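You operate a simulated robot arm through the tools that you are given. There is no shell and no other tool. Be economical: measure what you need, move in short steps, check, and stop when the job is done.

You run a simulated two-armed robot. Do the job below in one go: nothing can be reset, and whatever is moved stays where it is left.

JOB
Steam the navy panel flat, then press it dry with the beech block.
Fine: iron on its rest, steam valve shut, block back, boiler off. Set down upright: grey steam iron. Where these are worked on the way, their far stop is far enough and under half their travel is too little: steam valve.

Only the result counts: the job must be done as asked and must still hold three seconds after the hand-in. Knocking over, shifting, dropping, spilling or breaking anything else fails it.

ROBOT AND FRAMES
Two 7-joint arms with two-finger parallel grippers on one trunk, on a base that drives. Base frame: it is fixed to the floor where the robot stands at the start and does not move with it; the origin is under the middle of the robot, x ahead of it, y to its left, z up; the surface under the hand at the start is at about z = 0.8. Lengths are in m, angles in rad, forces in N, time in s.
The left shoulder is at the start at [0.06, 0.143, 0.926], the right one opposite. With the tool pointing down near the work surface each hand reaches from about 0.32 to 0.74 m from the robot's upright axis, wherever it stands, measured 20 degrees to its own side. Places, roughly: beech block [1, 1.25, 1]; boiler switch [0.7, -0.4, 0.9]; iron rest [0.7, 0.2, 0.8]; steam valve [0.8, -0.2, 1.1]; vacuum pedal [0.8, 0.7, 0.1]. Payload 1.57 kg a hand.
The TCP of each hand is the grasp point between the finger pads, 0.03 m short of the fingertips. In the tool frame z runs along the fingers and y along their closing line. The gripper opens to 0.11 m. The fingers are 0.024 m wide and 0.012 m thick; the gripper's body (0.048 by 0.112 m) begins 0.078 m behind the TCP.
Orientation is told as [roll, pitch, yaw] about the base's x, y, z axes, in that order, counted from this pose: with the fingers straight down and closing along the base's y, the tool's x points along the base's -x, its y along +y and its z along -z.

CONTROLS
- The arms move only by the tool arm_command. It takes "left_motion", "right_motion" or both (then of equal length, played together; a hand with none holds still); each is a list of rows, each an object (a shift or turn left out is 0, a gripper value left out holds the last) with "rotation": the turn, a rotation vector about the tool's x, y, z in units of 8 degrees (1.0 is 8 degrees), a list of three; "dp": the shift along the tool's x, y, z in units of 50 mm (1.0 is 50 mm), a list of three; "grip": the closure, from 0 (fully open) to 1 (shut). In form: [{"rotation": [rx, ry, rz], "dp": [tx, ty, tz], "grip": grip}, ...]. A call has 1 to 8 rows; each row shifts and turns the commanded pose from where the row before left it, along the tool's axes as they then stand. A call with a number of a shift or a turn outside -1 to 1 is refused whole. A row lasts 0.2 s, in which the tool goes at most 0.05 m and 0.15 rad; a call with a longer step from one row to the next is refused whole, and so is a gripper value outside its range. A pose out of reach is approached as far as the arm can. The call stops where the force on the tool passes 90 N (or 10 N more than at its start, if that is more) or the arm is blocked; 0.2 s more then pass. The fingers move at their own pace (about 0.045 m/s each) and stop on an object; they squeeze with about 28 N. The grip force told is the motor's: it shows also when the fingers shut on nothing. Time passes only in rows, and 0.2 s behind the last, so rows that do not move let the fingers close. It gives the time, the measured TCP pose, the force on the tool (base axes), the opening and the grip force at its end, in the units of the frame above (readings bear some noise), with the torque about the TCP (base axes, N m) and any sound that the robot's microphone picked up.
- Cameras (640 x 400 px; columns grow to the right, rows downward): "scene" is now at [0.054, -0.0034, 1.5464]; the picture's right is [-0.01, -1.00, 0.00], its down [-0.64, 0.01, -0.76] and it looks along [0.76, -0.01, -0.64] (base axes); focal length 254 px, centre (320, 200). "left" rides on the left gripper at [0.07, -0.016, -0.141] in its tool frame; the picture's right is [0.23, 0.97, 0.00], its down [-0.86, 0.20, -0.48] and it looks along [-0.47, 0.11, 0.88] (tool axes); focal length 222 px, centre (320, 200). "right" rides on the right gripper at [0.07, 0.016, -0.141] in its tool frame; the picture's right is [-0.23, 0.97, 0.00], its down [-0.85, -0.20, -0.48] and it looks along [-0.47, -0.11, 0.88] (tool axes); focal length 222 px, centre (320, 200). There is no depth. A picture from a camera that has moved, and an enlarged one, comes with that camera's place and axes in the base frame and with its lens.
- grab_frame(camera): a new picture of that camera. It takes no simulated time.
- raise_lower(by): slides the trunk up (or, below 0, down) by that many m; the arms and the scene camera ride with it, the base frame stays. It gives what a move gives, with no picture.
- steer(legs): drives the robot by 1 to 6 legs, each [ahead, left, turn to the left] in m, m and rad, along the robot's own axes; the way and the turn of a leg run together, so that a leg with both is an arc; at most 1.5 m and 3.142 rad a leg. The arms and the cameras ride along, it lands a little off, and it stops where it bumps. It gives what a move gives.
- aim_head(pan, tilt): turns the head with the scene camera to pan (to the left, within 1.501 rad either way) and tilt (down, from -0.506 to 1.204), counted from straight ahead of the robot. It gives what a move gives.
- zoom(camera, box): a new picture of the part [left, top, right, bottom] of that camera's present view, enlarged. It takes no simulated time.
- job_done(): hands the job in; it is judged then, once.

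Go step by step. Nothing tells you exact positions but the pictures and the camera data: compare them with the known pose of the tool, close in by small moves and look again before you grip or let go. The budget is 120 turns and 92 pictures, counting those below and the enlarged ones. Unless the task says otherwise, let go and move clear before handing in, and close with one line.

The tools are called by a JSON object that holds its "op" and its "data". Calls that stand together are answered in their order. arm_command: Moves the arms, as the interface text tells. Its arguments: {"type":"object","properties":{"left_motion":{"type":"array"},"right_motion":{"type":"array"}},"required":[]} The other tools are called the same way: raise_lower (by) slides the trunk up or down; steer (legs) drives the base; aim_head (pan, tilt) turns the head that bears the scene camera; grab_frame (camera) takes a picture; zoom (camera, box) takes an enlarged picture of a part of a camera's view; job_done () hands the job in.

At the start:

```text
clock: 0.0
left_position: [0.4445, 0.3438, 0.9992]
left_ee_rot: [0.001, 0.0, -0.001]
left_ft_force: [0.6, -0.1, 0.2]
left_wrist_torque: [0.02, 0.02, 0.01]
left_finger_gap: 0.1101
left_grasp_force: 0.0
right_position: [0.4992, -0.0719, 1.0008]
right_ee_rot: [-0.001, 0.0, -0.001]
right_ft_force: [-0.2, -1.1, -0.3]
right_wrist_torque: [0.04, -0.04, -0.03]
right_finger_gap: 0.1102
right_grasp_force: 0.1
trunk travel left (down, up): [-0.525, 0.065]
robot x, y, heading: [-0.0036, 0.0016, -0.001]
head pan, tilt: [-0.014, 0.7]
```

scene: 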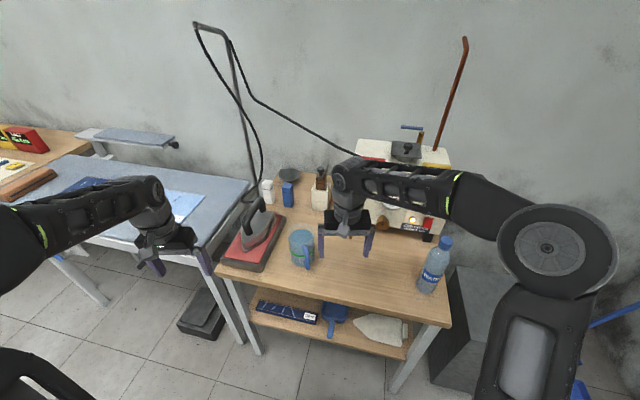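
right: 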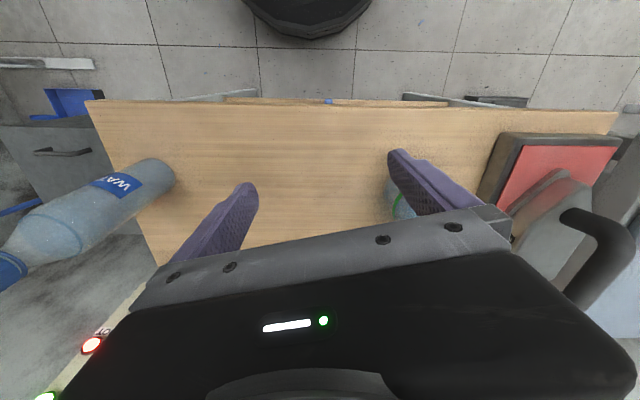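
left: 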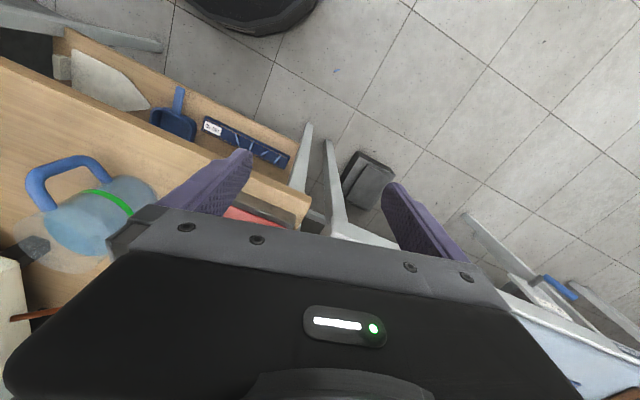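

I see the side table with the iron on its rest, a jug, and the boiler with valve behind the right arm; the pressing table is at the left. I'll look closer at the boiler and the pressing table.

{"op": "zoom", "data": {"camera": "scene", "box": [320, 100, 480, 260]}}

{"op": "zoom", "data": {"camera": "scene", "box": [0, 100, 320, 300]}}

```text
2.50 times, centred on (400, 180) of scene
camera zoom: at [0.054, -0.0034, 1.5464], right [-0.01, -1.0, 0.0], down [-0.64, 0.01, -0.76], along [0.76, -0.01, -0.64], focal length 636 px, centre (120, 250)
```

zoom: 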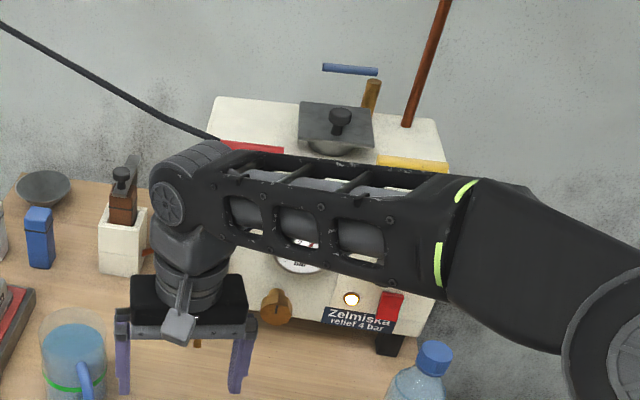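

```text
2.00 times, centred on (160, 200) of scene
camera zoom: at [0.054, -0.0034, 1.5464], right [-0.01, -1.0, 0.0], down [-0.64, 0.01, -0.76], along [0.76, -0.01, -0.64], focal length 508 px, centre (640, 200)
```

zoom: 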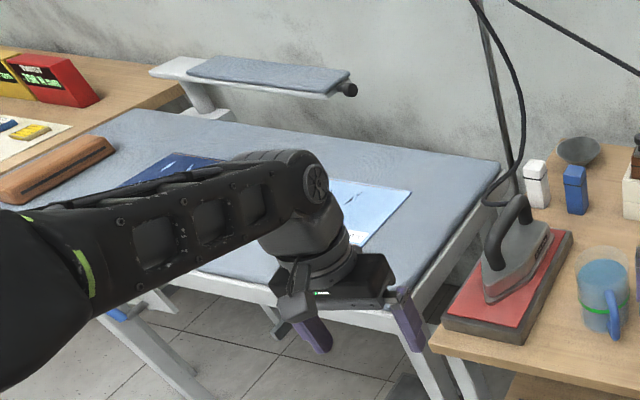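

The right arm hides the boiler; I'll draw it back and up and look again, and look at the pressing table.

{"op": "arm_command", "data": {"right_motion": [{"dp": [0, 0, -1]}, {"dp": [0.7, -0.3, -0.6]}, {"dp": [0.7, -0.6, 0]}, {"dp": [0.7, -0.6, 0]}, {"dp": [0.7, -0.6, 0]}], "left_motion": [{"dp": [0.7, 0, 0]}, {"dp": [0.7, 0, 0]}, {"dp": [0.4, 0, 0]}, {}, {}]}}

{"op": "zoom", "data": {"camera": "scene", "box": [320, 100, 480, 260]}}

{"op": "aim_head", "data": {"pan": 0.9, "tilt": 0.6}}

{"op": "grab_frame", "data": {"camera": "scene"}}

```text
clock: 1.2
left_position: [0.3525, 0.3416, 1.0001]
left_ee_rot: [0.0, -0.002, 0.0]
left_ft_force: [0.4, 1.1, 0.2]
left_wrist_torque: [-0.02, -0.03, 0.0]
left_finger_gap: 0.11
left_grasp_force: 0.1
right_position: [0.3566, -0.1781, 1.0805]
right_ee_rot: [0.002, -0.001, -0.001]
right_ft_force: [0.7, -0.8, 0.0]
right_wrist_torque: [0.04, -0.05, 0.01]
right_finger_gap: 0.1101
right_grasp_force: 0.0
trunk travel left (down, up): [-0.525, 0.065]
robot x, y, heading: [-0.0033, -0.0014, -0.003]
head pan, tilt: [-0.014, 0.7]
```

```text
2.50 times, centred on (400, 180) of scene
camera zoom: at [0.0525, -0.0039, 1.5464], right [-0.01, -1.0, 0.0], down [-0.64, 0.01, -0.77], along [0.77, -0.01, -0.64], focal length 636 px, centre (120, 250)
```

zoom: 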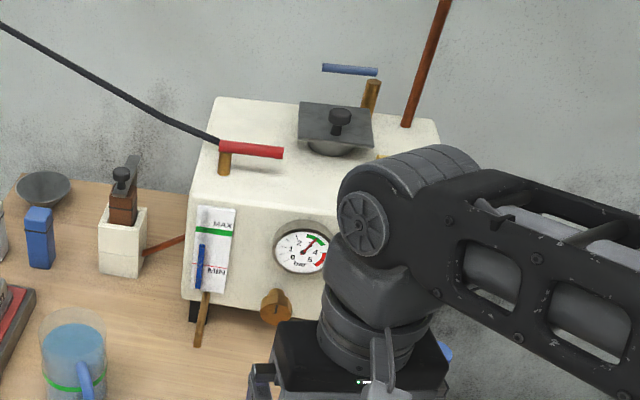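

```text
clock: 2.4
left_position: [0.3533, 0.342, 0.9994]
left_ee_rot: [0.002, -0.001, -0.002]
left_ft_force: [-0.2, -0.8, -0.2]
left_wrist_torque: [0.0, -0.01, 0.01]
left_finger_gap: 0.1098
left_grasp_force: 0.1
right_position: [0.3592, -0.1774, 1.0813]
right_ee_rot: [0.0, -0.003, 0.0]
right_ft_force: [-0.8, -0.3, 0.4]
right_wrist_torque: [0.02, -0.02, 0.0]
right_finger_gap: 0.11
right_grasp_force: 0.1
trunk travel left (down, up): [-0.525, 0.065]
robot x, y, heading: [0.0016, 0.0009, -0.001]
head pan, tilt: [0.901, 0.6]
```

```text
85 pictures are left
camera scene: at [0.0239, 0.0669, 1.555], right [0.78, -0.62, 0.0], down [-0.35, -0.44, -0.83], along [0.51, 0.65, -0.57], focal length 254 px, centre (320, 200)
```

scene: 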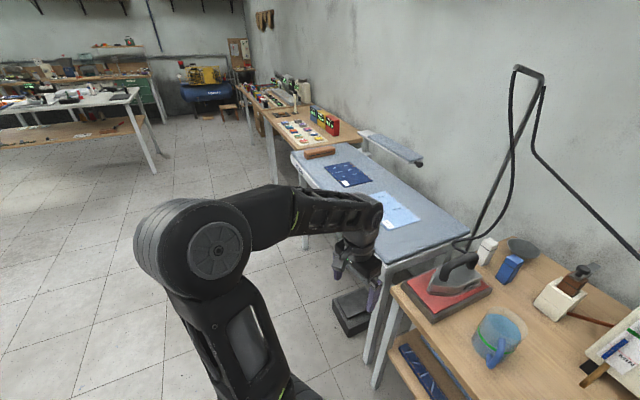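

The red lever matches the steam valve, the red rocker the switch. Let me zoom on panels and the boiler gauge.

{"op": "zoom", "data": {"camera": "scene", "box": [260, 90, 500, 290]}}

{"op": "steer", "data": {"legs": [[-0.1, 0.0, 0.0]]}}

{"op": "aim_head", "data": {"pan": -0.25, "tilt": 0.5}}

{"op": "zoom", "data": {"camera": "scene", "box": [220, 100, 420, 300]}}

```text
2.00 times, centred on (380, 190) of scene
camera zoom: at [0.0239, 0.0669, 1.555], right [0.78, -0.62, 0.0], down [-0.35, -0.44, -0.83], along [0.51, 0.65, -0.57], focal length 508 px, centre (200, 220)
```

zoom: 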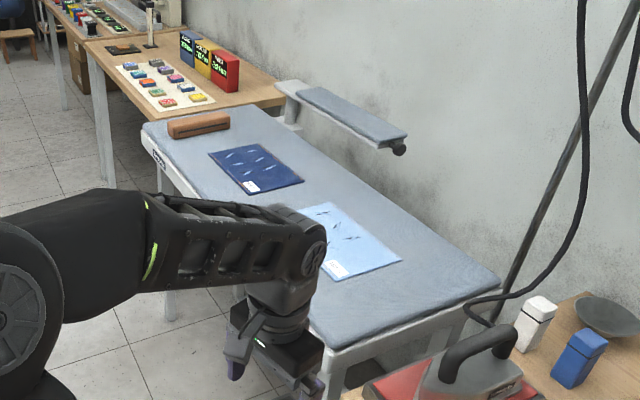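

```text
clock: 3.5
left_position: [0.2545, 0.341, 0.9989]
left_ee_rot: [0.0, -0.002, -0.002]
left_ft_force: [0.1, 0.0, -0.4]
left_wrist_torque: [0.0, -0.04, -0.02]
left_finger_gap: 0.1102
left_grasp_force: 0.0
right_position: [0.2565, -0.178, 1.0808]
right_ee_rot: [0.0, -0.002, -0.004]
right_ft_force: [-0.9, 0.9, 0.0]
right_wrist_torque: [-0.05, -0.03, 0.02]
right_finger_gap: 0.1099
right_grasp_force: 0.1
trunk travel left (down, up): [-0.525, 0.065]
robot x, y, heading: [-0.0994, -0.001, -0.001]
head pan, tilt: [0.901, 0.6]
```

```text
clock: 4.9
left_position: [0.2563, 0.3402, 0.9982]
left_ee_rot: [0.001, 0.0, -0.002]
left_ft_force: [-0.7, -0.2, -0.5]
left_wrist_torque: [0.02, 0.02, -0.01]
left_finger_gap: 0.1098
left_grasp_force: 0.1
right_position: [0.2583, -0.1785, 1.0809]
right_ee_rot: [0.0, -0.002, -0.004]
right_ft_force: [0.6, -0.2, 0.7]
right_wrist_torque: [0.01, 0.01, -0.03]
right_finger_gap: 0.1101
right_grasp_force: 0.1
trunk travel left (down, up): [-0.525, 0.065]
robot x, y, heading: [-0.0981, 0.0007, -0.001]
head pan, tilt: [-0.25, 0.499]
```

```text
2.00 times, centred on (320, 200) of scene
camera zoom: at [-0.0416, -0.0247, 1.5641], right [-0.25, -0.97, 0.0], down [-0.46, 0.12, -0.88], along [0.85, -0.22, -0.48], focal length 508 px, centre (320, 200)
```

zoom: 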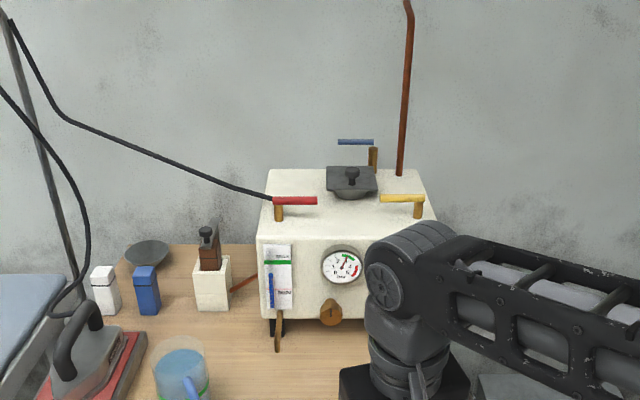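

{"op": "zoom", "data": {"camera": "scene", "box": [280, 160, 360, 280]}}

```text
3.33 times, centred on (320, 220) of scene
camera zoom: at [-0.0416, -0.0247, 1.5641], right [-0.25, -0.97, 0.0], down [-0.46, 0.12, -0.88], along [0.85, -0.22, -0.48], focal length 847 px, centre (320, 133)
```

zoom: 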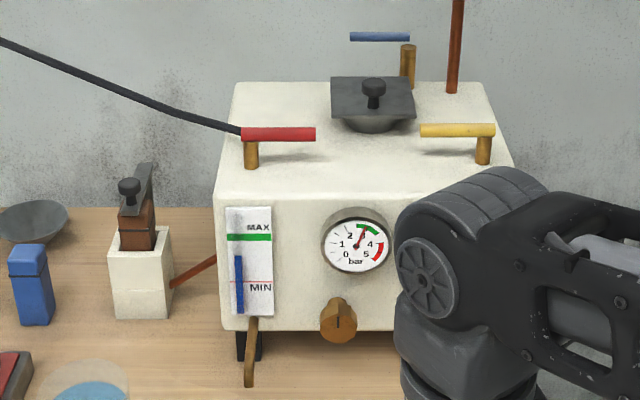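

{"op": "aim_head", "data": {"pan": 0.3, "tilt": 0.7}}

{"op": "zoom", "data": {"camera": "scene", "box": [240, 120, 400, 280]}}

```text
clock: 5.9
left_position: [0.255, 0.3416, 0.9986]
left_ee_rot: [0.001, 0.0, -0.002]
left_ft_force: [0.1, -0.2, 1.4]
left_wrist_torque: [0.03, 0.01, 0.02]
left_finger_gap: 0.11
left_grasp_force: 0.0
right_position: [0.2589, -0.1778, 1.0816]
right_ee_rot: [0.0, -0.002, -0.005]
right_ft_force: [0.0, 0.5, -0.2]
right_wrist_torque: [-0.03, 0.0, 0.01]
right_finger_gap: 0.1102
right_grasp_force: 0.1
trunk travel left (down, up): [-0.525, 0.065]
robot x, y, heading: [-0.0971, -0.0022, -0.006]
head pan, tilt: [0.3, 0.7]
```

```text
2.50 times, centred on (320, 200) of scene
camera zoom: at [-0.0485, 0.0228, 1.5464], right [0.29, -0.96, 0.0], down [-0.62, -0.19, -0.77], along [0.73, 0.22, -0.64], focal length 636 px, centre (320, 200)
```

zoom: 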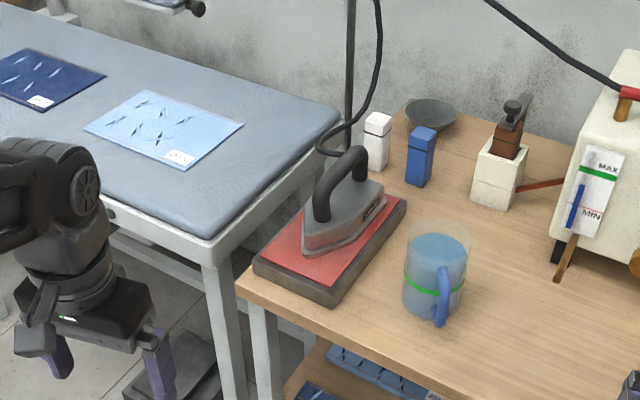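

{"op": "aim_head", "data": {"pan": -0.1, "tilt": 1.2}}

{"op": "grab_frame", "data": {"camera": "scene"}}

```text
clock: 6.8
left_position: [0.2556, 0.3418, 1.0001]
left_ee_rot: [-0.001, -0.001, -0.002]
left_ft_force: [-0.5, -0.1, 0.5]
left_wrist_torque: [0.02, 0.0, 0.01]
left_finger_gap: 0.1098
left_grasp_force: 0.0
right_position: [0.2579, -0.1787, 1.0804]
right_ee_rot: [-0.001, -0.002, -0.004]
right_ft_force: [0.3, 0.0, -0.7]
right_wrist_torque: [0.02, -0.01, -0.02]
right_finger_gap: 0.1102
right_grasp_force: 0.1
trunk travel left (down, up): [-0.525, 0.065]
robot x, y, heading: [-0.0972, -0.0011, -0.002]
head pan, tilt: [-0.099, 1.201]
```

```text
80 pictures are left
camera scene: at [-0.074, -0.0077, 1.5104], right [-0.1, -0.99, 0.0], down [-0.93, 0.09, -0.36], along [0.36, -0.04, -0.93], focal length 254 px, centre (320, 200)
```

scene: 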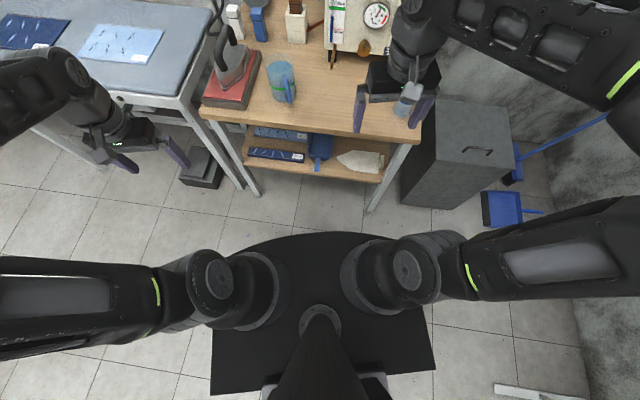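

The base front reaches about 0.32 m ahead and the small table is turned about −15°. I'll face the table squarely and somewhat left so the right hand covers the boiler, then look at it.

{"op": "steer", "data": {"legs": [[0.0, 0.155, 0.0], [0.0, 0.0, -0.26], [0.15, 0.05, 0.0]]}}

{"op": "aim_head", "data": {"pan": -0.2, "tilt": 0.6}}

{"op": "grab_frame", "data": {"camera": "scene"}}

```text
clock: 10.1
left_position: [0.4924, 0.397, 0.9979]
left_ee_rot: [0.0, 0.003, -0.268]
left_ft_force: [-0.1, -0.1, 0.6]
left_wrist_torque: [0.0, 0.04, -0.01]
left_finger_gap: 0.11
left_grasp_force: 0.1
right_position: [0.358, -0.1043, 1.081]
right_ee_rot: [-0.001, 0.0, -0.27]
right_ft_force: [0.2, -0.4, -0.6]
right_wrist_torque: [-0.02, 0.04, -0.03]
right_finger_gap: 0.1101
right_grasp_force: 0.2
trunk travel left (down, up): [-0.525, 0.065]
robot x, y, heading: [0.0584, 0.1653, -0.264]
head pan, tilt: [-0.099, 1.201]
```

```text
clock: 11.1
left_position: [0.4909, 0.3975, 0.9998]
left_ee_rot: [0.001, 0.001, -0.269]
left_ft_force: [0.6, 0.2, -0.3]
left_wrist_torque: [-0.01, 0.0, -0.04]
left_finger_gap: 0.1098
left_grasp_force: 0.1
right_position: [0.3556, -0.1049, 1.081]
right_ee_rot: [0.001, 0.0, -0.27]
right_ft_force: [-0.4, -0.1, 0.6]
right_wrist_torque: [0.02, -0.01, 0.01]
right_finger_gap: 0.1101
right_grasp_force: 0.1
trunk travel left (down, up): [-0.525, 0.065]
robot x, y, heading: [0.0597, 0.1617, -0.266]
head pan, tilt: [-0.201, 0.6]
```

```text
79 pictures are left
camera scene: at [0.1074, 0.1275, 1.5549], right [-0.45, -0.89, 0.0], down [-0.5, 0.26, -0.82], along [0.74, -0.37, -0.57], focal length 254 px, centre (320, 200)
```

scene: 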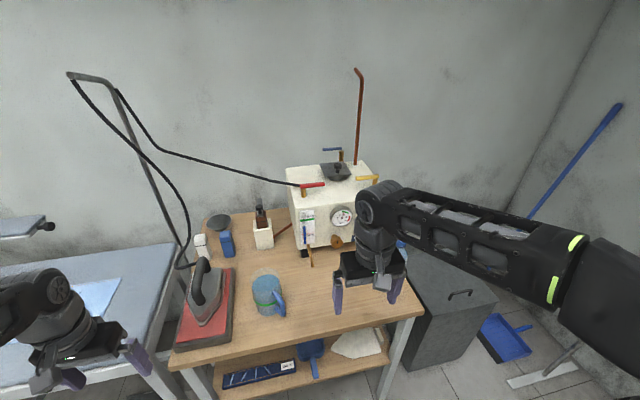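

Triangulating gives the red lever at about (0.82,−0.20,1.08), stem at its left end, pointing right. I'll drive 0.1 m closer and turn the right gripper so its fingers can straddle the lever.

{"op": "steer", "data": {"legs": [[0.1, 0.0, 0.0]]}}

{"op": "arm_command", "data": {"right_motion": [{"dp": [0, 0, -0.8], "rotation": [0, 0, 1], "grip": 0.6}, {"dp": [0, 0, -0.8], "rotation": [0, 0, 1]}, {"rotation": [0, 0, 1]}, {"rotation": [0, 0, 1]}, {"rotation": [0, 0, 1]}, {"rotation": [0, 0, 1]}, {"rotation": [0, 0, 1]}, {"rotation": [0, 0, 1]}]}}

{"op": "arm_command", "data": {"right_motion": [{"rotation": [0, 0, 1]}, {"rotation": [0, 0, 1]}, {"rotation": [0, 0, 1]}, {"rotation": [0, 0, 0.25]}, {"rotation": [-1, 0, 0]}, {"rotation": [-1, 0, 0]}, {"rotation": [-1, 0, 0]}, {"rotation": [-0.75, 0, 0]}]}}

{"op": "grab_frame", "data": {"camera": "scene"}}

```text
clock: 12.2
left_position: [0.5887, 0.37, 0.9979]
left_ee_rot: [0.0, 0.002, -0.269]
left_ft_force: [0.7, -0.5, -0.6]
left_wrist_torque: [0.01, 0.02, 0.0]
left_finger_gap: 0.1099
left_grasp_force: 0.0
right_position: [0.4554, -0.1311, 1.0807]
right_ee_rot: [-0.001, 0.0, -0.27]
right_ft_force: [0.1, 0.0, -0.2]
right_wrist_torque: [-0.02, 0.05, -0.01]
right_finger_gap: 0.11
right_grasp_force: 0.2
trunk travel left (down, up): [-0.525, 0.065]
robot x, y, heading: [0.1538, 0.1354, -0.27]
head pan, tilt: [-0.201, 0.6]
```

```text
clock: 14.1
left_position: [0.5874, 0.3693, 0.9984]
left_ee_rot: [0.002, -0.001, -0.268]
left_ft_force: [-0.2, -0.2, 0.4]
left_wrist_torque: [-0.02, -0.01, 0.0]
left_finger_gap: 0.1099
left_grasp_force: 0.1
right_position: [0.4458, -0.1391, 1.0894]
right_ee_rot: [0.0, 0.001, -1.318]
right_ft_force: [0.2, 0.2, 0.7]
right_wrist_torque: [-0.02, 0.0, -0.02]
right_finger_gap: 0.0438
right_grasp_force: 0.0
right hand out of reach, approached as far as the arm can: row 2
trunk travel left (down, up): [-0.525, 0.065]
robot x, y, heading: [0.1526, 0.137, -0.268]
head pan, tilt: [-0.201, 0.6]
```

```text
clock: 15.8
left_position: [0.587, 0.3708, 1.0004]
left_ee_rot: [0.001, 0.001, -0.269]
left_ft_force: [-0.4, 0.1, -0.1]
left_wrist_torque: [0.0, 0.0, -0.02]
left_finger_gap: 0.1102
left_grasp_force: 0.0
right_position: [0.4454, -0.1401, 1.0887]
right_ee_rot: [0.528, 0.0, -1.771]
right_ft_force: [-0.1, 0.0, -0.3]
right_wrist_torque: [0.02, -0.01, 0.01]
right_finger_gap: 0.044
right_grasp_force: 0.1
trunk travel left (down, up): [-0.525, 0.065]
robot x, y, heading: [0.1585, 0.1335, -0.266]
head pan, tilt: [-0.201, 0.6]
```

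```text
78 pictures are left
camera scene: at [0.2046, 0.1008, 1.555], right [-0.45, -0.89, 0.0], down [-0.5, 0.26, -0.83], along [0.74, -0.37, -0.56], focal length 254 px, centre (320, 200)
```

scene: 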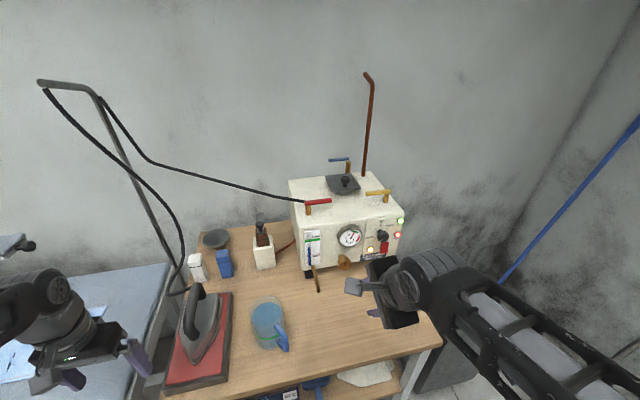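

The boiler front is now clear; I'll zoom on it.

{"op": "zoom", "data": {"camera": "scene", "box": [280, 150, 420, 290]}}

```text
2.86 times, centred on (350, 220) of scene
camera zoom: at [0.2046, 0.1008, 1.555], right [-0.45, -0.89, 0.0], down [-0.5, 0.26, -0.83], along [0.74, -0.37, -0.56], focal length 726 px, centre (234, 143)
```

zoom: 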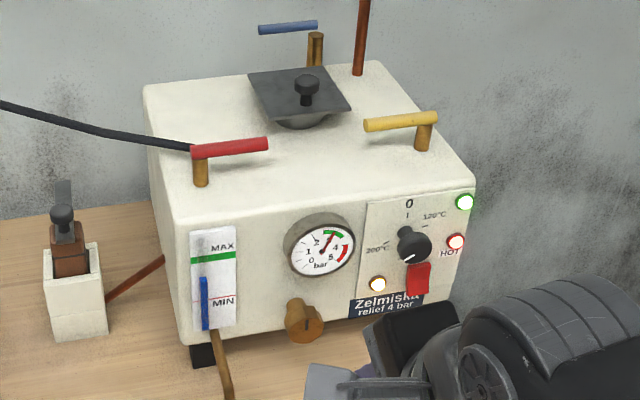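

Water is above MIN, pressure in green, lamps lit — the boiler is ready. I'll raise the trunk and bring the right hand above the red lever.

{"op": "raise_lower", "data": {"by": 0.06}}

{"op": "arm_command", "data": {"right_motion": [{"dp": [-0.038, 0.865, 0.42]}, {"dp": [-0.038, 0.865, 0.42]}, {"dp": [-0.038, 0.865, 0.42]}, {"dp": [-0.038, 0.865, 0.42]}, {"dp": [-0.038, 0.865, 0.42]}, {"dp": [-0.038, 0.865, 0.42]}, {"dp": [-0.038, 0.865, 0.42]}]}}

{"op": "grab_frame", "data": {"camera": "right"}}

{"op": "zoom", "data": {"camera": "scene", "box": [260, 130, 440, 310]}}

```text
clock: 16.9
left_position: [0.589, 0.3711, 1.0596]
left_ee_rot: [0.001, 0.0, -0.27]
left_ft_force: [0.5, -0.3, 0.3]
left_wrist_torque: [0.02, 0.0, 0.0]
left_finger_gap: 0.1101
left_grasp_force: 0.0
right_position: [0.4463, -0.1405, 1.1482]
right_ee_rot: [0.524, -0.001, -1.77]
right_ft_force: [0.0, -0.7, 0.0]
right_wrist_torque: [-0.04, -0.01, -0.02]
right_finger_gap: 0.0439
right_grasp_force: 0.1
trunk travel left (down, up): [-0.585, 0.005]
robot x, y, heading: [0.1529, 0.1339, -0.268]
head pan, tilt: [-0.201, 0.6]
```

```text
clock: 18.4
left_position: [0.5886, 0.3693, 1.0582]
left_ee_rot: [0.0, 0.001, -0.268]
left_ft_force: [1.1, -0.2, -0.2]
left_wrist_torque: [-0.02, 0.02, -0.01]
left_finger_gap: 0.1102
left_grasp_force: 0.1
right_position: [0.7751, -0.2196, 1.1729]
right_ee_rot: [0.521, 0.0, -1.771]
right_ft_force: [-0.6, 0.2, -0.3]
right_wrist_torque: [0.02, 0.07, -0.02]
right_finger_gap: 0.0438
right_grasp_force: 0.1
trunk travel left (down, up): [-0.585, 0.005]
robot x, y, heading: [0.1618, 0.1356, -0.268]
head pan, tilt: [-0.201, 0.6]
```

```text
76 pictures are left
camera right: at [0.7327, -0.1404, 1.3033], right [0.78, -0.39, 0.49], down [-0.57, -0.76, 0.32], along [0.25, -0.53, -0.81], focal length 222 px, centre (320, 200)
```

right: 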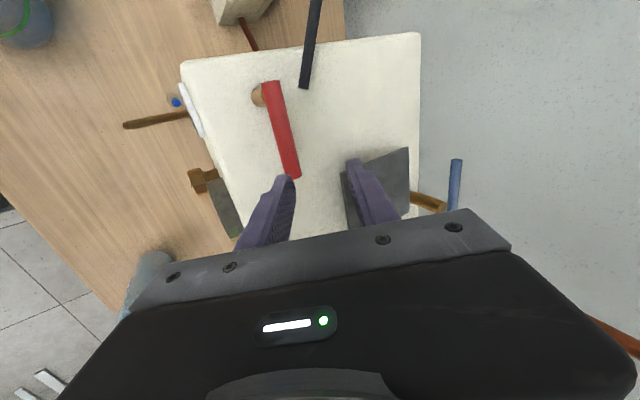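

```text
2.22 times, centred on (350, 220) of scene
camera zoom: at [0.207, 0.1007, 1.6149], right [-0.45, -0.89, 0.0], down [-0.51, 0.26, -0.82], along [0.74, -0.37, -0.57], focal length 565 px, centre (253, 156)
```

zoom: 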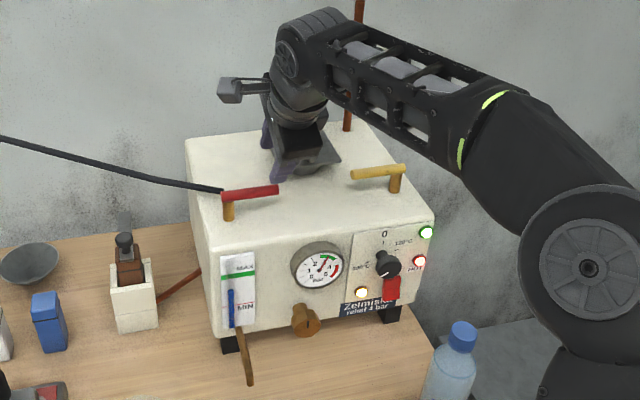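

Two views put the lever at z≈1.10, stem (0.805,−0.155), tip (0.785,−0.23). I'll align and slide the fingers over it.

{"op": "arm_command", "data": {"right_motion": [{"dp": [0.18, -0.42, 0]}, {"dp": [0, 0, 0.6]}, {"dp": [0, 0, 0.5]}]}}

{"op": "grab_frame", "data": {"camera": "right"}}

```text
clock: 19.2
left_position: [0.5885, 0.3707, 1.059]
left_ee_rot: [0.001, 0.001, -0.27]
left_ft_force: [-0.6, -0.2, 0.1]
left_wrist_torque: [0.03, -0.01, -0.01]
left_finger_gap: 0.1101
left_grasp_force: 0.1
right_position: [0.7842, -0.2109, 1.1142]
right_ee_rot: [0.522, 0.0, -1.769]
right_ft_force: [0.5, -0.5, 0.1]
right_wrist_torque: [-0.03, -0.03, 0.01]
right_finger_gap: 0.0443
right_grasp_force: 0.0
trunk travel left (down, up): [-0.585, 0.005]
robot x, y, heading: [0.1553, 0.1367, -0.269]
head pan, tilt: [-0.201, 0.6]
```

```text
74 pictures are left
camera right: at [0.7418, -0.1324, 1.2442], right [0.78, -0.39, 0.49], down [-0.57, -0.76, 0.31], along [0.25, -0.52, -0.81], focal length 222 px, centre (320, 200)
```

right: 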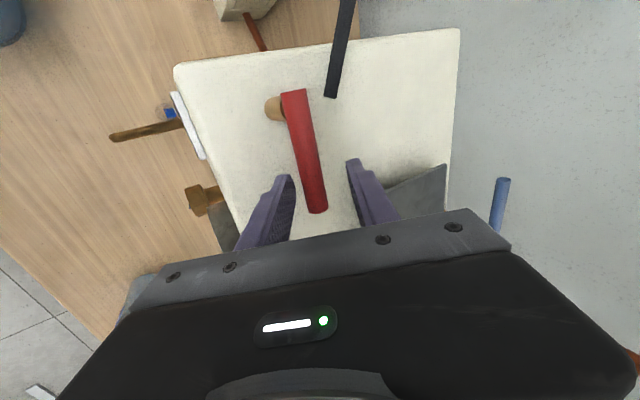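

Fingers straddle the lever. Before opening, I'll check the navy panel's tag.

{"op": "aim_head", "data": {"pan": 1.08, "tilt": 0.6}}

{"op": "zoom", "data": {"camera": "scene", "box": [220, 120, 420, 280]}}

```text
clock: 20.7
left_position: [0.5879, 0.3702, 1.0585]
left_ee_rot: [0.0, 0.0, -0.269]
left_ft_force: [-0.3, -0.1, -0.1]
left_wrist_torque: [0.02, 0.01, 0.01]
left_finger_gap: 0.1098
left_grasp_force: 0.2
right_position: [0.7847, -0.2122, 1.1132]
right_ee_rot: [0.526, -0.001, -1.769]
right_ft_force: [-0.3, -0.4, 0.1]
right_wrist_torque: [-0.02, 0.0, 0.02]
right_finger_gap: 0.0442
right_grasp_force: 0.2
trunk travel left (down, up): [-0.585, 0.005]
robot x, y, heading: [0.153, 0.136, -0.271]
head pan, tilt: [1.08, 0.6]
```

```text
2.50 times, centred on (320, 200) of scene
camera zoom: at [0.1871, 0.2047, 1.615], right [0.73, -0.69, 0.0], down [-0.39, -0.41, -0.83], along [0.57, 0.6, -0.56], focal length 636 px, centre (320, 200)
```

zoom: 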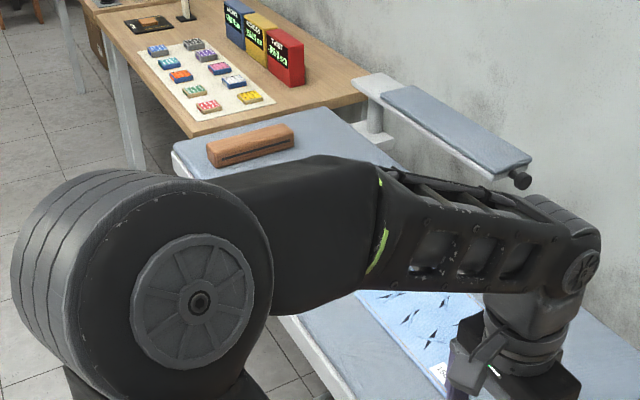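

{"op": "arm_command", "data": {"left_motion": [{"dp": [0, 0, -0.8]}, {"dp": [-0.35, -0.75, 0]}, {"dp": [-0.35, -0.75, 0]}, {"dp": [-0.35, -0.75, 0]}, {"dp": [-0.35, -0.75, 0]}]}}

{"op": "zoom", "data": {"camera": "scene", "box": [260, 150, 420, 290]}}

{"op": "grab_frame", "data": {"camera": "left"}}

```text
clock: 21.9
left_position: [0.6125, 0.2058, 1.0968]
left_ee_rot: [-0.001, -0.002, -0.268]
left_ft_force: [-0.1, -0.3, 0.5]
left_wrist_torque: [0.03, -0.01, 0.05]
left_finger_gap: 0.1102
left_grasp_force: 0.0
right_position: [0.7832, -0.2128, 1.1141]
right_ee_rot: [0.523, -0.001, -1.769]
right_ft_force: [-0.3, -0.4, -0.5]
right_wrist_torque: [0.0, 0.01, -0.02]
right_finger_gap: 0.044
right_grasp_force: 0.1
trunk travel left (down, up): [-0.585, 0.005]
robot x, y, heading: [0.1574, 0.1373, -0.272]
head pan, tilt: [1.08, 0.6]
```

```text
2.86 times, centred on (340, 220) of scene
camera zoom: at [0.1874, 0.2038, 1.615], right [0.73, -0.69, 0.0], down [-0.39, -0.41, -0.83], along [0.57, 0.6, -0.56], focal length 726 px, centre (263, 143)
```

zoom: 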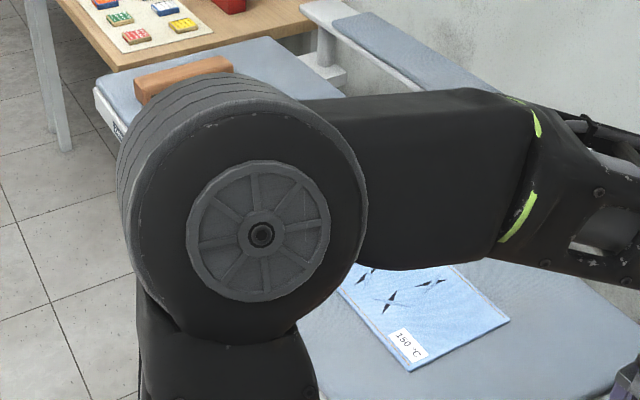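

```text
71 pictures are left
camera left: at [0.5421, 0.2082, 1.2381], right [0.04, 1.0, 0.0], down [0.88, -0.03, 0.48], along [0.48, -0.02, -0.88], focal length 222 px, centre (320, 200)
```

left: 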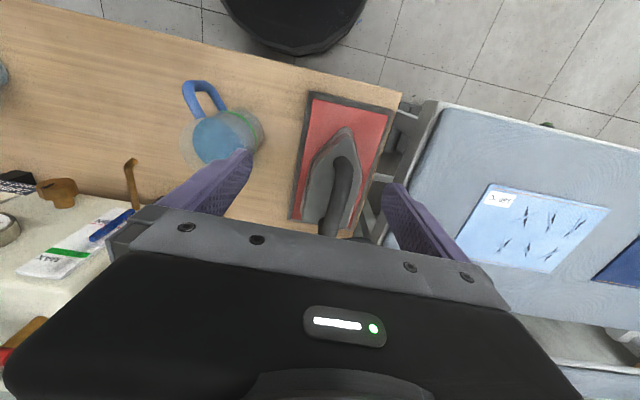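

The light panel's tag reads about "150 °C", so the dial matters; I'll read the navy tag with the left hand camera.

{"op": "arm_command", "data": {"left_motion": [{"dp": [0.4, 0.85, -0.1]}, {"dp": [0.4, 0.85, 0]}, {"dp": [0.4, 0.85, 0]}, {"dp": [0.4, 0.85, 0]}, {"dp": [0.4, 0.85, 0]}, {"dp": [0.4, 0.85, 0]}, {"dp": [0.4, 0.85, 0]}, {"dp": [0.4, 0.85, 0]}]}}

{"op": "grab_frame", "data": {"camera": "left"}}

```text
clock: 23.7
left_position: [0.5507, 0.5806, 1.104]
left_ee_rot: [-0.004, 0.0, -0.268]
left_ft_force: [-0.2, -0.2, 0.7]
left_wrist_torque: [0.0, -0.04, 0.02]
left_finger_gap: 0.1101
left_grasp_force: 0.1
right_position: [0.7841, -0.2106, 1.1153]
right_ee_rot: [0.523, -0.002, -1.769]
right_ft_force: [0.1, 1.2, -0.3]
right_wrist_torque: [-0.02, 0.04, 0.0]
right_finger_gap: 0.0436
right_grasp_force: 0.0
trunk travel left (down, up): [-0.585, 0.005]
robot x, y, heading: [0.1597, 0.1324, -0.265]
head pan, tilt: [1.08, 0.6]
```

```text
70 pictures are left
camera left: at [0.4795, 0.5834, 1.2461], right [0.04, 1.0, 0.0], down [0.88, -0.03, 0.48], along [0.48, -0.02, -0.88], focal length 222 px, centre (320, 200)
```

left: 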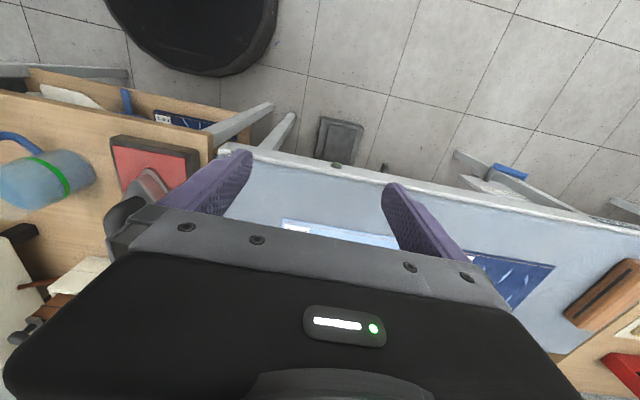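

{"op": "arm_command", "data": {"left_motion": [{"dp": [0.3, 0.9, 0]}, {"dp": [0.3, 0.9, 0]}]}}

{"op": "zoom", "data": {"camera": "left", "box": [360, 180, 560, 310]}}

{"op": "zoom", "data": {"camera": "scene", "box": [240, 120, 440, 290]}}

```text
clock: 24.3
left_position: [0.5475, 0.6742, 1.1035]
left_ee_rot: [0.001, 0.001, -0.269]
left_ft_force: [0.7, -0.3, -0.8]
left_wrist_torque: [-0.04, 0.02, -0.01]
left_finger_gap: 0.11
left_grasp_force: 0.2
right_position: [0.783, -0.2113, 1.1137]
right_ee_rot: [0.522, 0.0, -1.77]
right_ft_force: [0.3, 0.2, 0.6]
right_wrist_torque: [-0.03, -0.01, 0.01]
right_finger_gap: 0.0442
right_grasp_force: 0.0
trunk travel left (down, up): [-0.585, 0.005]
robot x, y, heading: [0.1552, 0.1368, -0.265]
head pan, tilt: [1.08, 0.6]
```

```text
3.08 times, centred on (460, 245) of left
camera zoom: at [0.4761, 0.6769, 1.245], right [0.04, 1.0, 0.0], down [0.88, -0.03, 0.48], along [0.48, -0.02, -0.88], focal length 684 px, centre (-111, 62)
```

zoom: 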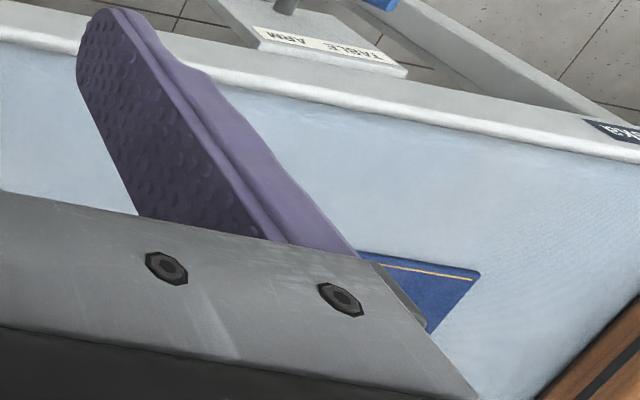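

```text
2.35 times, centred on (340, 205) of scene
camera zoom: at [0.1874, 0.2052, 1.615], right [0.73, -0.69, 0.0], down [-0.39, -0.41, -0.82], along [0.57, 0.6, -0.57], focal length 598 px, centre (273, 188)
```

zoom: 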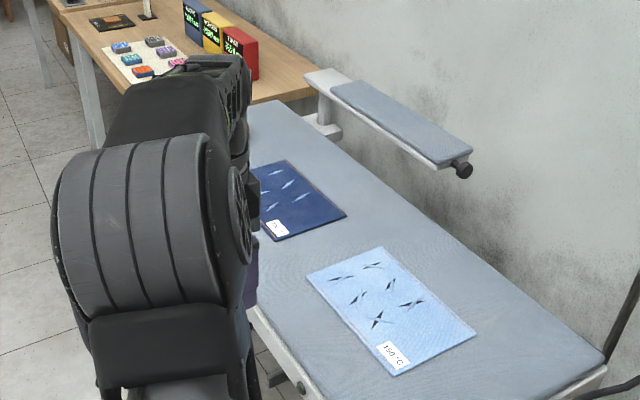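

{"op": "zoom", "data": {"camera": "scene", "box": [304, 206, 340, 228]}}

{"op": "zoom", "data": {"camera": "scene", "box": [350, 255, 400, 285]}}

```text
16.00 times, centred on (322, 217) of scene
camera zoom: at [0.1874, 0.2052, 1.615], right [0.73, -0.69, 0.0], down [-0.39, -0.41, -0.82], along [0.57, 0.6, -0.57], focal length 4067 px, centre (288, -72)
```

zoom: 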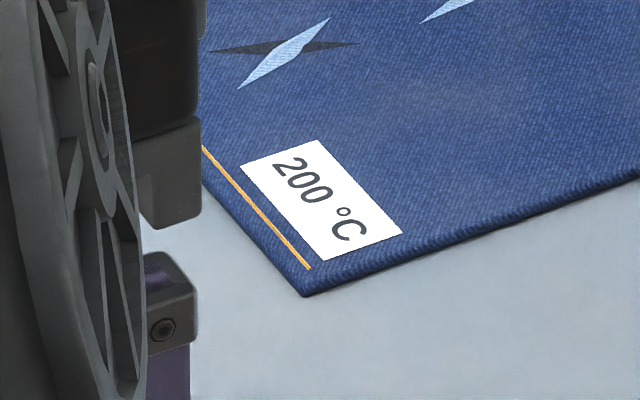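

```text
12.80 times, centred on (375, 270) of scene
camera zoom: at [0.1874, 0.2052, 1.615], right [0.73, -0.69, 0.0], down [-0.39, -0.41, -0.82], along [0.57, 0.6, -0.57], focal length 3254 px, centre (-384, -696)
```

zoom: 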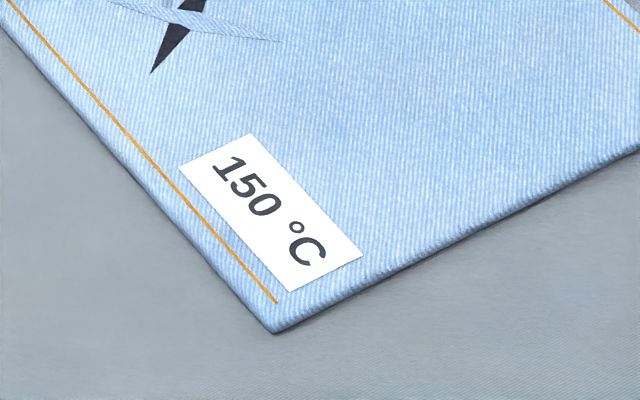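

Navy needs 200 °C. Now I read the dial closely.

{"op": "aim_head", "data": {"pan": -0.2, "tilt": 0.7}}

{"op": "zoom", "data": {"camera": "scene", "box": [340, 190, 420, 240]}}

```text
clock: 25.8
left_position: [0.5476, 0.6724, 1.1035]
left_ee_rot: [-0.001, 0.0, -0.267]
left_ft_force: [-0.3, 0.5, -0.3]
left_wrist_torque: [-0.01, -0.04, -0.01]
left_finger_gap: 0.1101
left_grasp_force: 0.0
right_position: [0.7832, -0.2126, 1.1144]
right_ee_rot: [0.524, 0.001, -1.769]
right_ft_force: [0.1, -0.6, 0.0]
right_wrist_torque: [-0.02, 0.01, -0.02]
right_finger_gap: 0.0438
right_grasp_force: 0.3
trunk travel left (down, up): [-0.585, 0.005]
robot x, y, heading: [0.1562, 0.1327, -0.269]
head pan, tilt: [-0.201, 0.7]
```

```text
8.00 times, centred on (380, 215) of scene
camera zoom: at [0.2021, 0.1023, 1.6064], right [-0.45, -0.89, 0.0], down [-0.57, 0.29, -0.76], along [0.68, -0.35, -0.64], focal length 2034 px, centre (-160, 80)
```

zoom: 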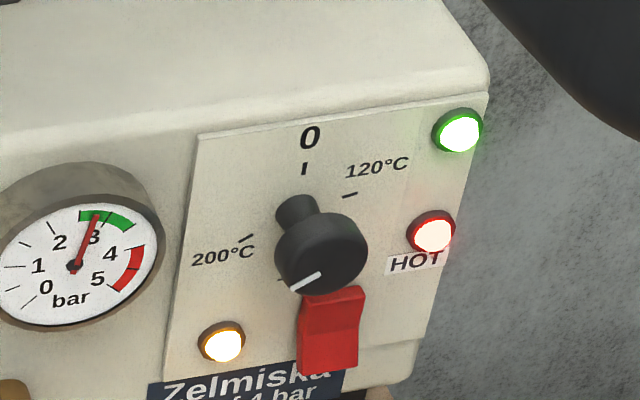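

The dial pointer sits below the 200 mark, so it must be turned. I'll back off the lever, restore the normal wrist yaw with a 22° forward tilt and view the knob with the hand camera.

{"op": "arm_command", "data": {"right_motion": [{"dp": [0, 0, -1]}, {"dp": [0, 0, -1]}, {"dp": [0, -0.85, -0.5]}, {"dp": [0, -0.85, -0.5], "rotation": [0, 0, -1]}, {"rotation": [0, 0, -1]}, {"rotation": [0, 0, -1]}, {"rotation": [0, 0, -1]}, {"rotation": [0, 0, -1]}]}}

{"op": "arm_command", "data": {"right_motion": [{"rotation": [0, 0, -1], "grip": 0.2}, {"rotation": [0, 0, -1]}, {"rotation": [0, 0, -1]}, {"rotation": [0, 0, -1]}, {"rotation": [0, 0, -1]}, {"rotation": [0, 0, -1]}, {"rotation": [0, 0, -0.25]}, {"rotation": [0, 1, 0]}]}}

{"op": "grab_frame", "data": {"camera": "right"}}

```text
clock: 27.6
left_position: [0.5466, 0.6737, 1.1035]
left_ee_rot: [-0.001, 0.0, -0.269]
left_ft_force: [-0.1, 0.5, 0.3]
left_wrist_torque: [-0.03, 0.02, 0.0]
left_finger_gap: 0.1098
left_grasp_force: 0.2
right_position: [0.6365, -0.1824, 1.2017]
right_ee_rot: [0.416, -0.328, -1.139]
right_ft_force: [-0.2, -0.1, 0.2]
right_wrist_torque: [0.01, 0.03, 0.01]
right_finger_gap: 0.044
right_grasp_force: 0.0
trunk travel left (down, up): [-0.585, 0.005]
robot x, y, heading: [0.1561, 0.1338, -0.269]
head pan, tilt: [-0.201, 0.7]
```

```text
clock: 29.4
left_position: [0.5489, 0.6748, 1.1039]
left_ee_rot: [-0.001, 0.002, -0.269]
left_ft_force: [-0.9, 0.0, 0.2]
left_wrist_torque: [0.01, 0.02, 0.0]
left_finger_gap: 0.11
left_grasp_force: 0.0
right_position: [0.6374, -0.1826, 1.2011]
right_ee_rot: [0.0, -0.382, -0.198]
right_ft_force: [0.2, -0.2, 0.8]
right_wrist_torque: [-0.01, 0.02, 0.0]
right_finger_gap: 0.088
right_grasp_force: 0.2
trunk travel left (down, up): [-0.585, 0.005]
robot x, y, heading: [0.1551, 0.1356, -0.271]
head pan, tilt: [-0.201, 0.7]
```

```text
64 pictures are left
camera right: at [0.526, -0.1447, 1.3061], right [0.4, 0.91, 0.08], down [0.56, -0.32, 0.76], along [0.72, -0.26, -0.64], focal length 222 px, centre (320, 200)
```

right: 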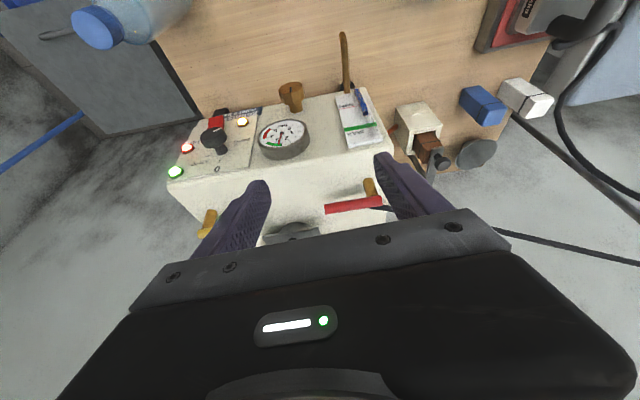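

{"op": "zoom", "data": {"camera": "right", "box": [160, 90, 270, 190]}}

```text
4.00 times, centred on (215, 140) of right
camera zoom: at [0.526, -0.1447, 1.3061], right [0.4, 0.91, 0.08], down [0.56, -0.32, 0.76], along [0.72, -0.26, -0.64], focal length 888 px, centre (740, 440)
```

zoom: 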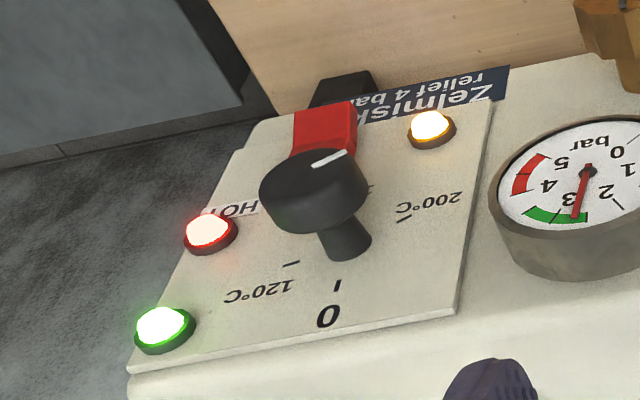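

I need a more frontal view of the dial; I'll tilt the hand further and lower it.

{"op": "arm_command", "data": {"right_motion": [{"rotation": [0, -1, 0], "dp": [0, -0.9, 0]}, {"rotation": [0, -1, 0], "dp": [0, -0.9, 0]}, {"rotation": [0, -1, 0], "dp": [0, -0.9, 0]}, {"rotation": [0, -0.7, 0], "dp": [0, -0.6, 0]}]}}

{"op": "grab_frame", "data": {"camera": "right"}}

```text
clock: 30.4
left_position: [0.5477, 0.6731, 1.1024]
left_ee_rot: [-0.001, 0.0, -0.269]
left_ft_force: [-0.1, 1.0, -0.5]
left_wrist_torque: [-0.02, 0.0, 0.02]
left_finger_gap: 0.11
left_grasp_force: 0.1
right_position: [0.606, -0.3453, 1.204]
right_ee_rot: [0.001, -0.903, -0.202]
right_ft_force: [-0.3, 0.1, -0.4]
right_wrist_torque: [0.01, 0.0, -0.01]
right_finger_gap: 0.088
right_grasp_force: 0.1
trunk travel left (down, up): [-0.585, 0.005]
robot x, y, heading: [0.1561, 0.1319, -0.27]
head pan, tilt: [-0.201, 0.7]
```

```text
62 pictures are left
camera right: at [0.4572, -0.2995, 1.236], right [0.33, 0.93, 0.18], down [0.11, -0.23, 0.97], along [0.94, -0.3, -0.18], focal length 222 px, centre (320, 200)
```

right: 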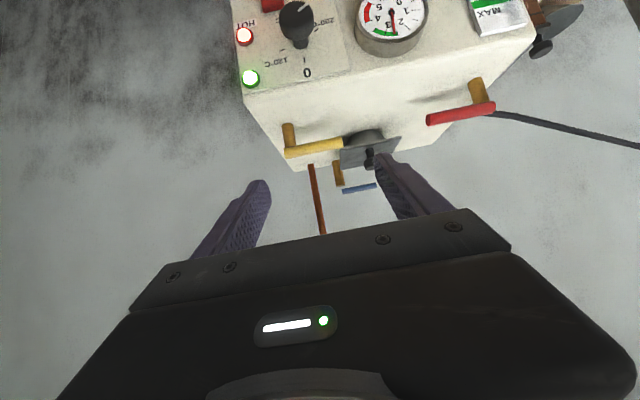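

{"op": "arm_command", "data": {"right_motion": [{"dp": [0.75, 0, 0.2]}, {"dp": [0.75, 0, 0.2]}, {"dp": [0.6, 0, 0.15]}]}}

{"op": "zoom", "data": {"camera": "right", "box": [230, 0, 400, 110]}}

```text
clock: 31.1
left_position: [0.547, 0.6721, 1.1049]
left_ee_rot: [0.001, 0.001, -0.269]
left_ft_force: [1.0, 0.1, 0.0]
left_wrist_torque: [-0.01, 0.04, 0.0]
left_finger_gap: 0.1102
left_grasp_force: 0.2
right_position: [0.5621, -0.3346, 1.1032]
right_ee_rot: [0.002, -0.902, -0.201]
right_ft_force: [0.6, -0.4, 0.0]
right_wrist_torque: [-0.01, -0.02, 0.02]
right_finger_gap: 0.088
right_grasp_force: 0.0
trunk travel left (down, up): [-0.585, 0.005]
robot x, y, heading: [0.1576, 0.1325, -0.264]
head pan, tilt: [-0.201, 0.7]
```

```text
3.64 times, centred on (315, 55) of right
camera zoom: at [0.4134, -0.2892, 1.1367], right [0.33, 0.93, 0.18], down [0.11, -0.23, 0.97], along [0.94, -0.3, -0.18], focal length 808 px, centre (338, 727)
```

zoom: 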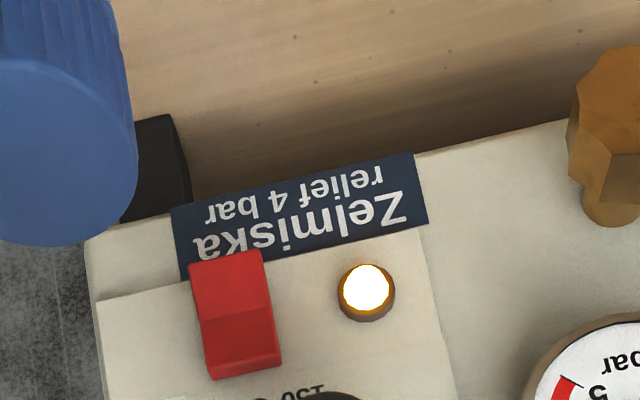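

{"op": "zoom", "data": {"camera": "right", "box": [250, 80, 380, 170]}}

```text
4.44 times, centred on (315, 125) of right
camera zoom: at [0.4134, -0.2892, 1.1367], right [0.33, 0.93, 0.18], down [0.11, -0.23, 0.97], along [0.94, -0.3, -0.18], focal length 987 px, centre (342, 533)
```

zoom: 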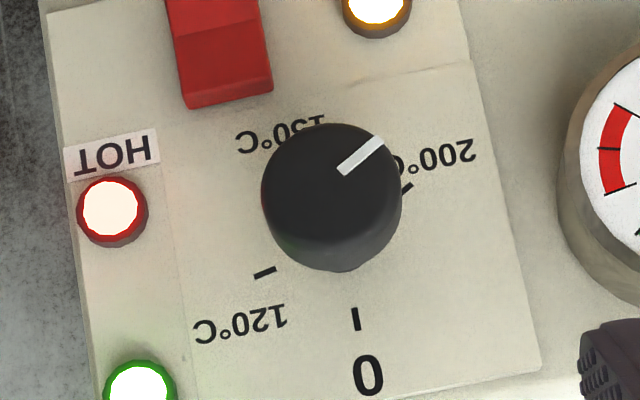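

Labels run 0/120/150/200 and the pointer already sits at 200 °C, which matches the navy tag. So I return to straddle the red lever.

{"op": "arm_command", "data": {"right_motion": [{"dp": [-0.79, 0, -0.6]}, {"dp": [-0.79, 0, -0.6], "grip": 0.6}, {"rotation": [0, 1, 0]}, {"rotation": [0, 1, 0]}, {"rotation": [0, 0.75, 0]}, {"rotation": [0, 0, 1]}, {"rotation": [0, 0, 1]}, {"rotation": [0, 0, 1]}]}}

{"op": "arm_command", "data": {"right_motion": [{"rotation": [0, 0, 1]}, {"rotation": [0, 0, 1]}, {"rotation": [0, 0, 1]}, {"rotation": [0, 0, 1]}, {"rotation": [0, 0, 1]}, {"rotation": [0, 0, 1]}, {"rotation": [0, 0, 1]}, {"rotation": [0, 0, 1]}]}}

```text
clock: 33.0
left_position: [0.5476, 0.6741, 1.1042]
left_ee_rot: [-0.001, -0.001, -0.269]
left_ft_force: [0.0, 0.0, 0.0]
left_wrist_torque: [-0.03, 0.02, -0.02]
left_finger_gap: 0.1102
left_grasp_force: 0.0
right_position: [0.5641, -0.3361, 1.2022]
right_ee_rot: [0.23, -0.469, -0.676]
right_ft_force: [0.7, 0.3, -0.2]
right_wrist_torque: [0.0, 0.01, 0.02]
right_finger_gap: 0.0441
right_grasp_force: 0.0
trunk travel left (down, up): [-0.585, 0.005]
robot x, y, heading: [0.1569, 0.1368, -0.271]
head pan, tilt: [-0.201, 0.7]
```

```text
clock: 34.8
left_position: [0.5472, 0.6745, 1.1031]
left_ee_rot: [0.001, 0.001, -0.268]
left_ft_force: [0.0, 0.6, -0.2]
left_wrist_torque: [-0.01, 0.01, -0.02]
left_finger_gap: 0.1102
left_grasp_force: 0.1
right_position: [0.5651, -0.3363, 1.2024]
right_ee_rot: [0.516, -0.016, -1.74]
right_ft_force: [0.4, -0.1, -0.9]
right_wrist_torque: [0.0, 0.0, 0.0]
right_finger_gap: 0.0441
right_grasp_force: 0.0
trunk travel left (down, up): [-0.585, 0.005]
robot x, y, heading: [0.1588, 0.1354, -0.267]
head pan, tilt: [-0.201, 0.7]
```

{"op": "arm_command", "data": {"right_motion": [{"dp": [0.64, 0.58, 0.334]}, {"dp": [0.64, 0.58, 0.334]}, {"dp": [0.64, 0.58, 0.334]}, {"dp": [0.64, 0.58, 0.334]}, {"dp": [0.64, 0.58, 0.334]}, {"dp": [0, -0.4, 0.69], "rotation": [0, 0, 0.2]}]}}

{"op": "grab_frame", "data": {"camera": "right"}}

```text
clock: 36.1
left_position: [0.5471, 0.6726, 1.104]
left_ee_rot: [0.0, 0.0, -0.269]
left_ft_force: [0.5, -0.1, 0.2]
left_wrist_torque: [0.02, -0.02, -0.01]
left_finger_gap: 0.11
left_grasp_force: 0.1
right_position: [0.7563, -0.2082, 1.1601]
right_ee_rot: [0.519, -0.005, -1.762]
right_ft_force: [-0.5, 0.1, 0.2]
right_wrist_torque: [0.01, -0.04, -0.02]
right_finger_gap: 0.0438
right_grasp_force: 0.0
trunk travel left (down, up): [-0.585, 0.005]
robot x, y, heading: [0.1544, 0.1342, -0.27]
head pan, tilt: [-0.201, 0.7]
```

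```text
59 pictures are left
camera right: at [0.7145, -0.1298, 1.2889], right [0.79, -0.38, 0.48], down [-0.57, -0.76, 0.32], along [0.24, -0.53, -0.82], focal length 222 px, centre (320, 200)
```

right: 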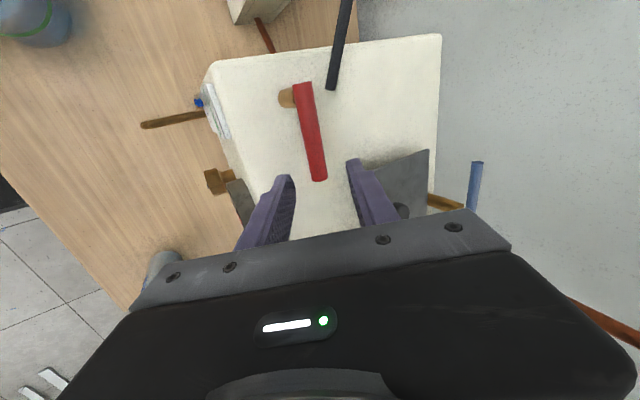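

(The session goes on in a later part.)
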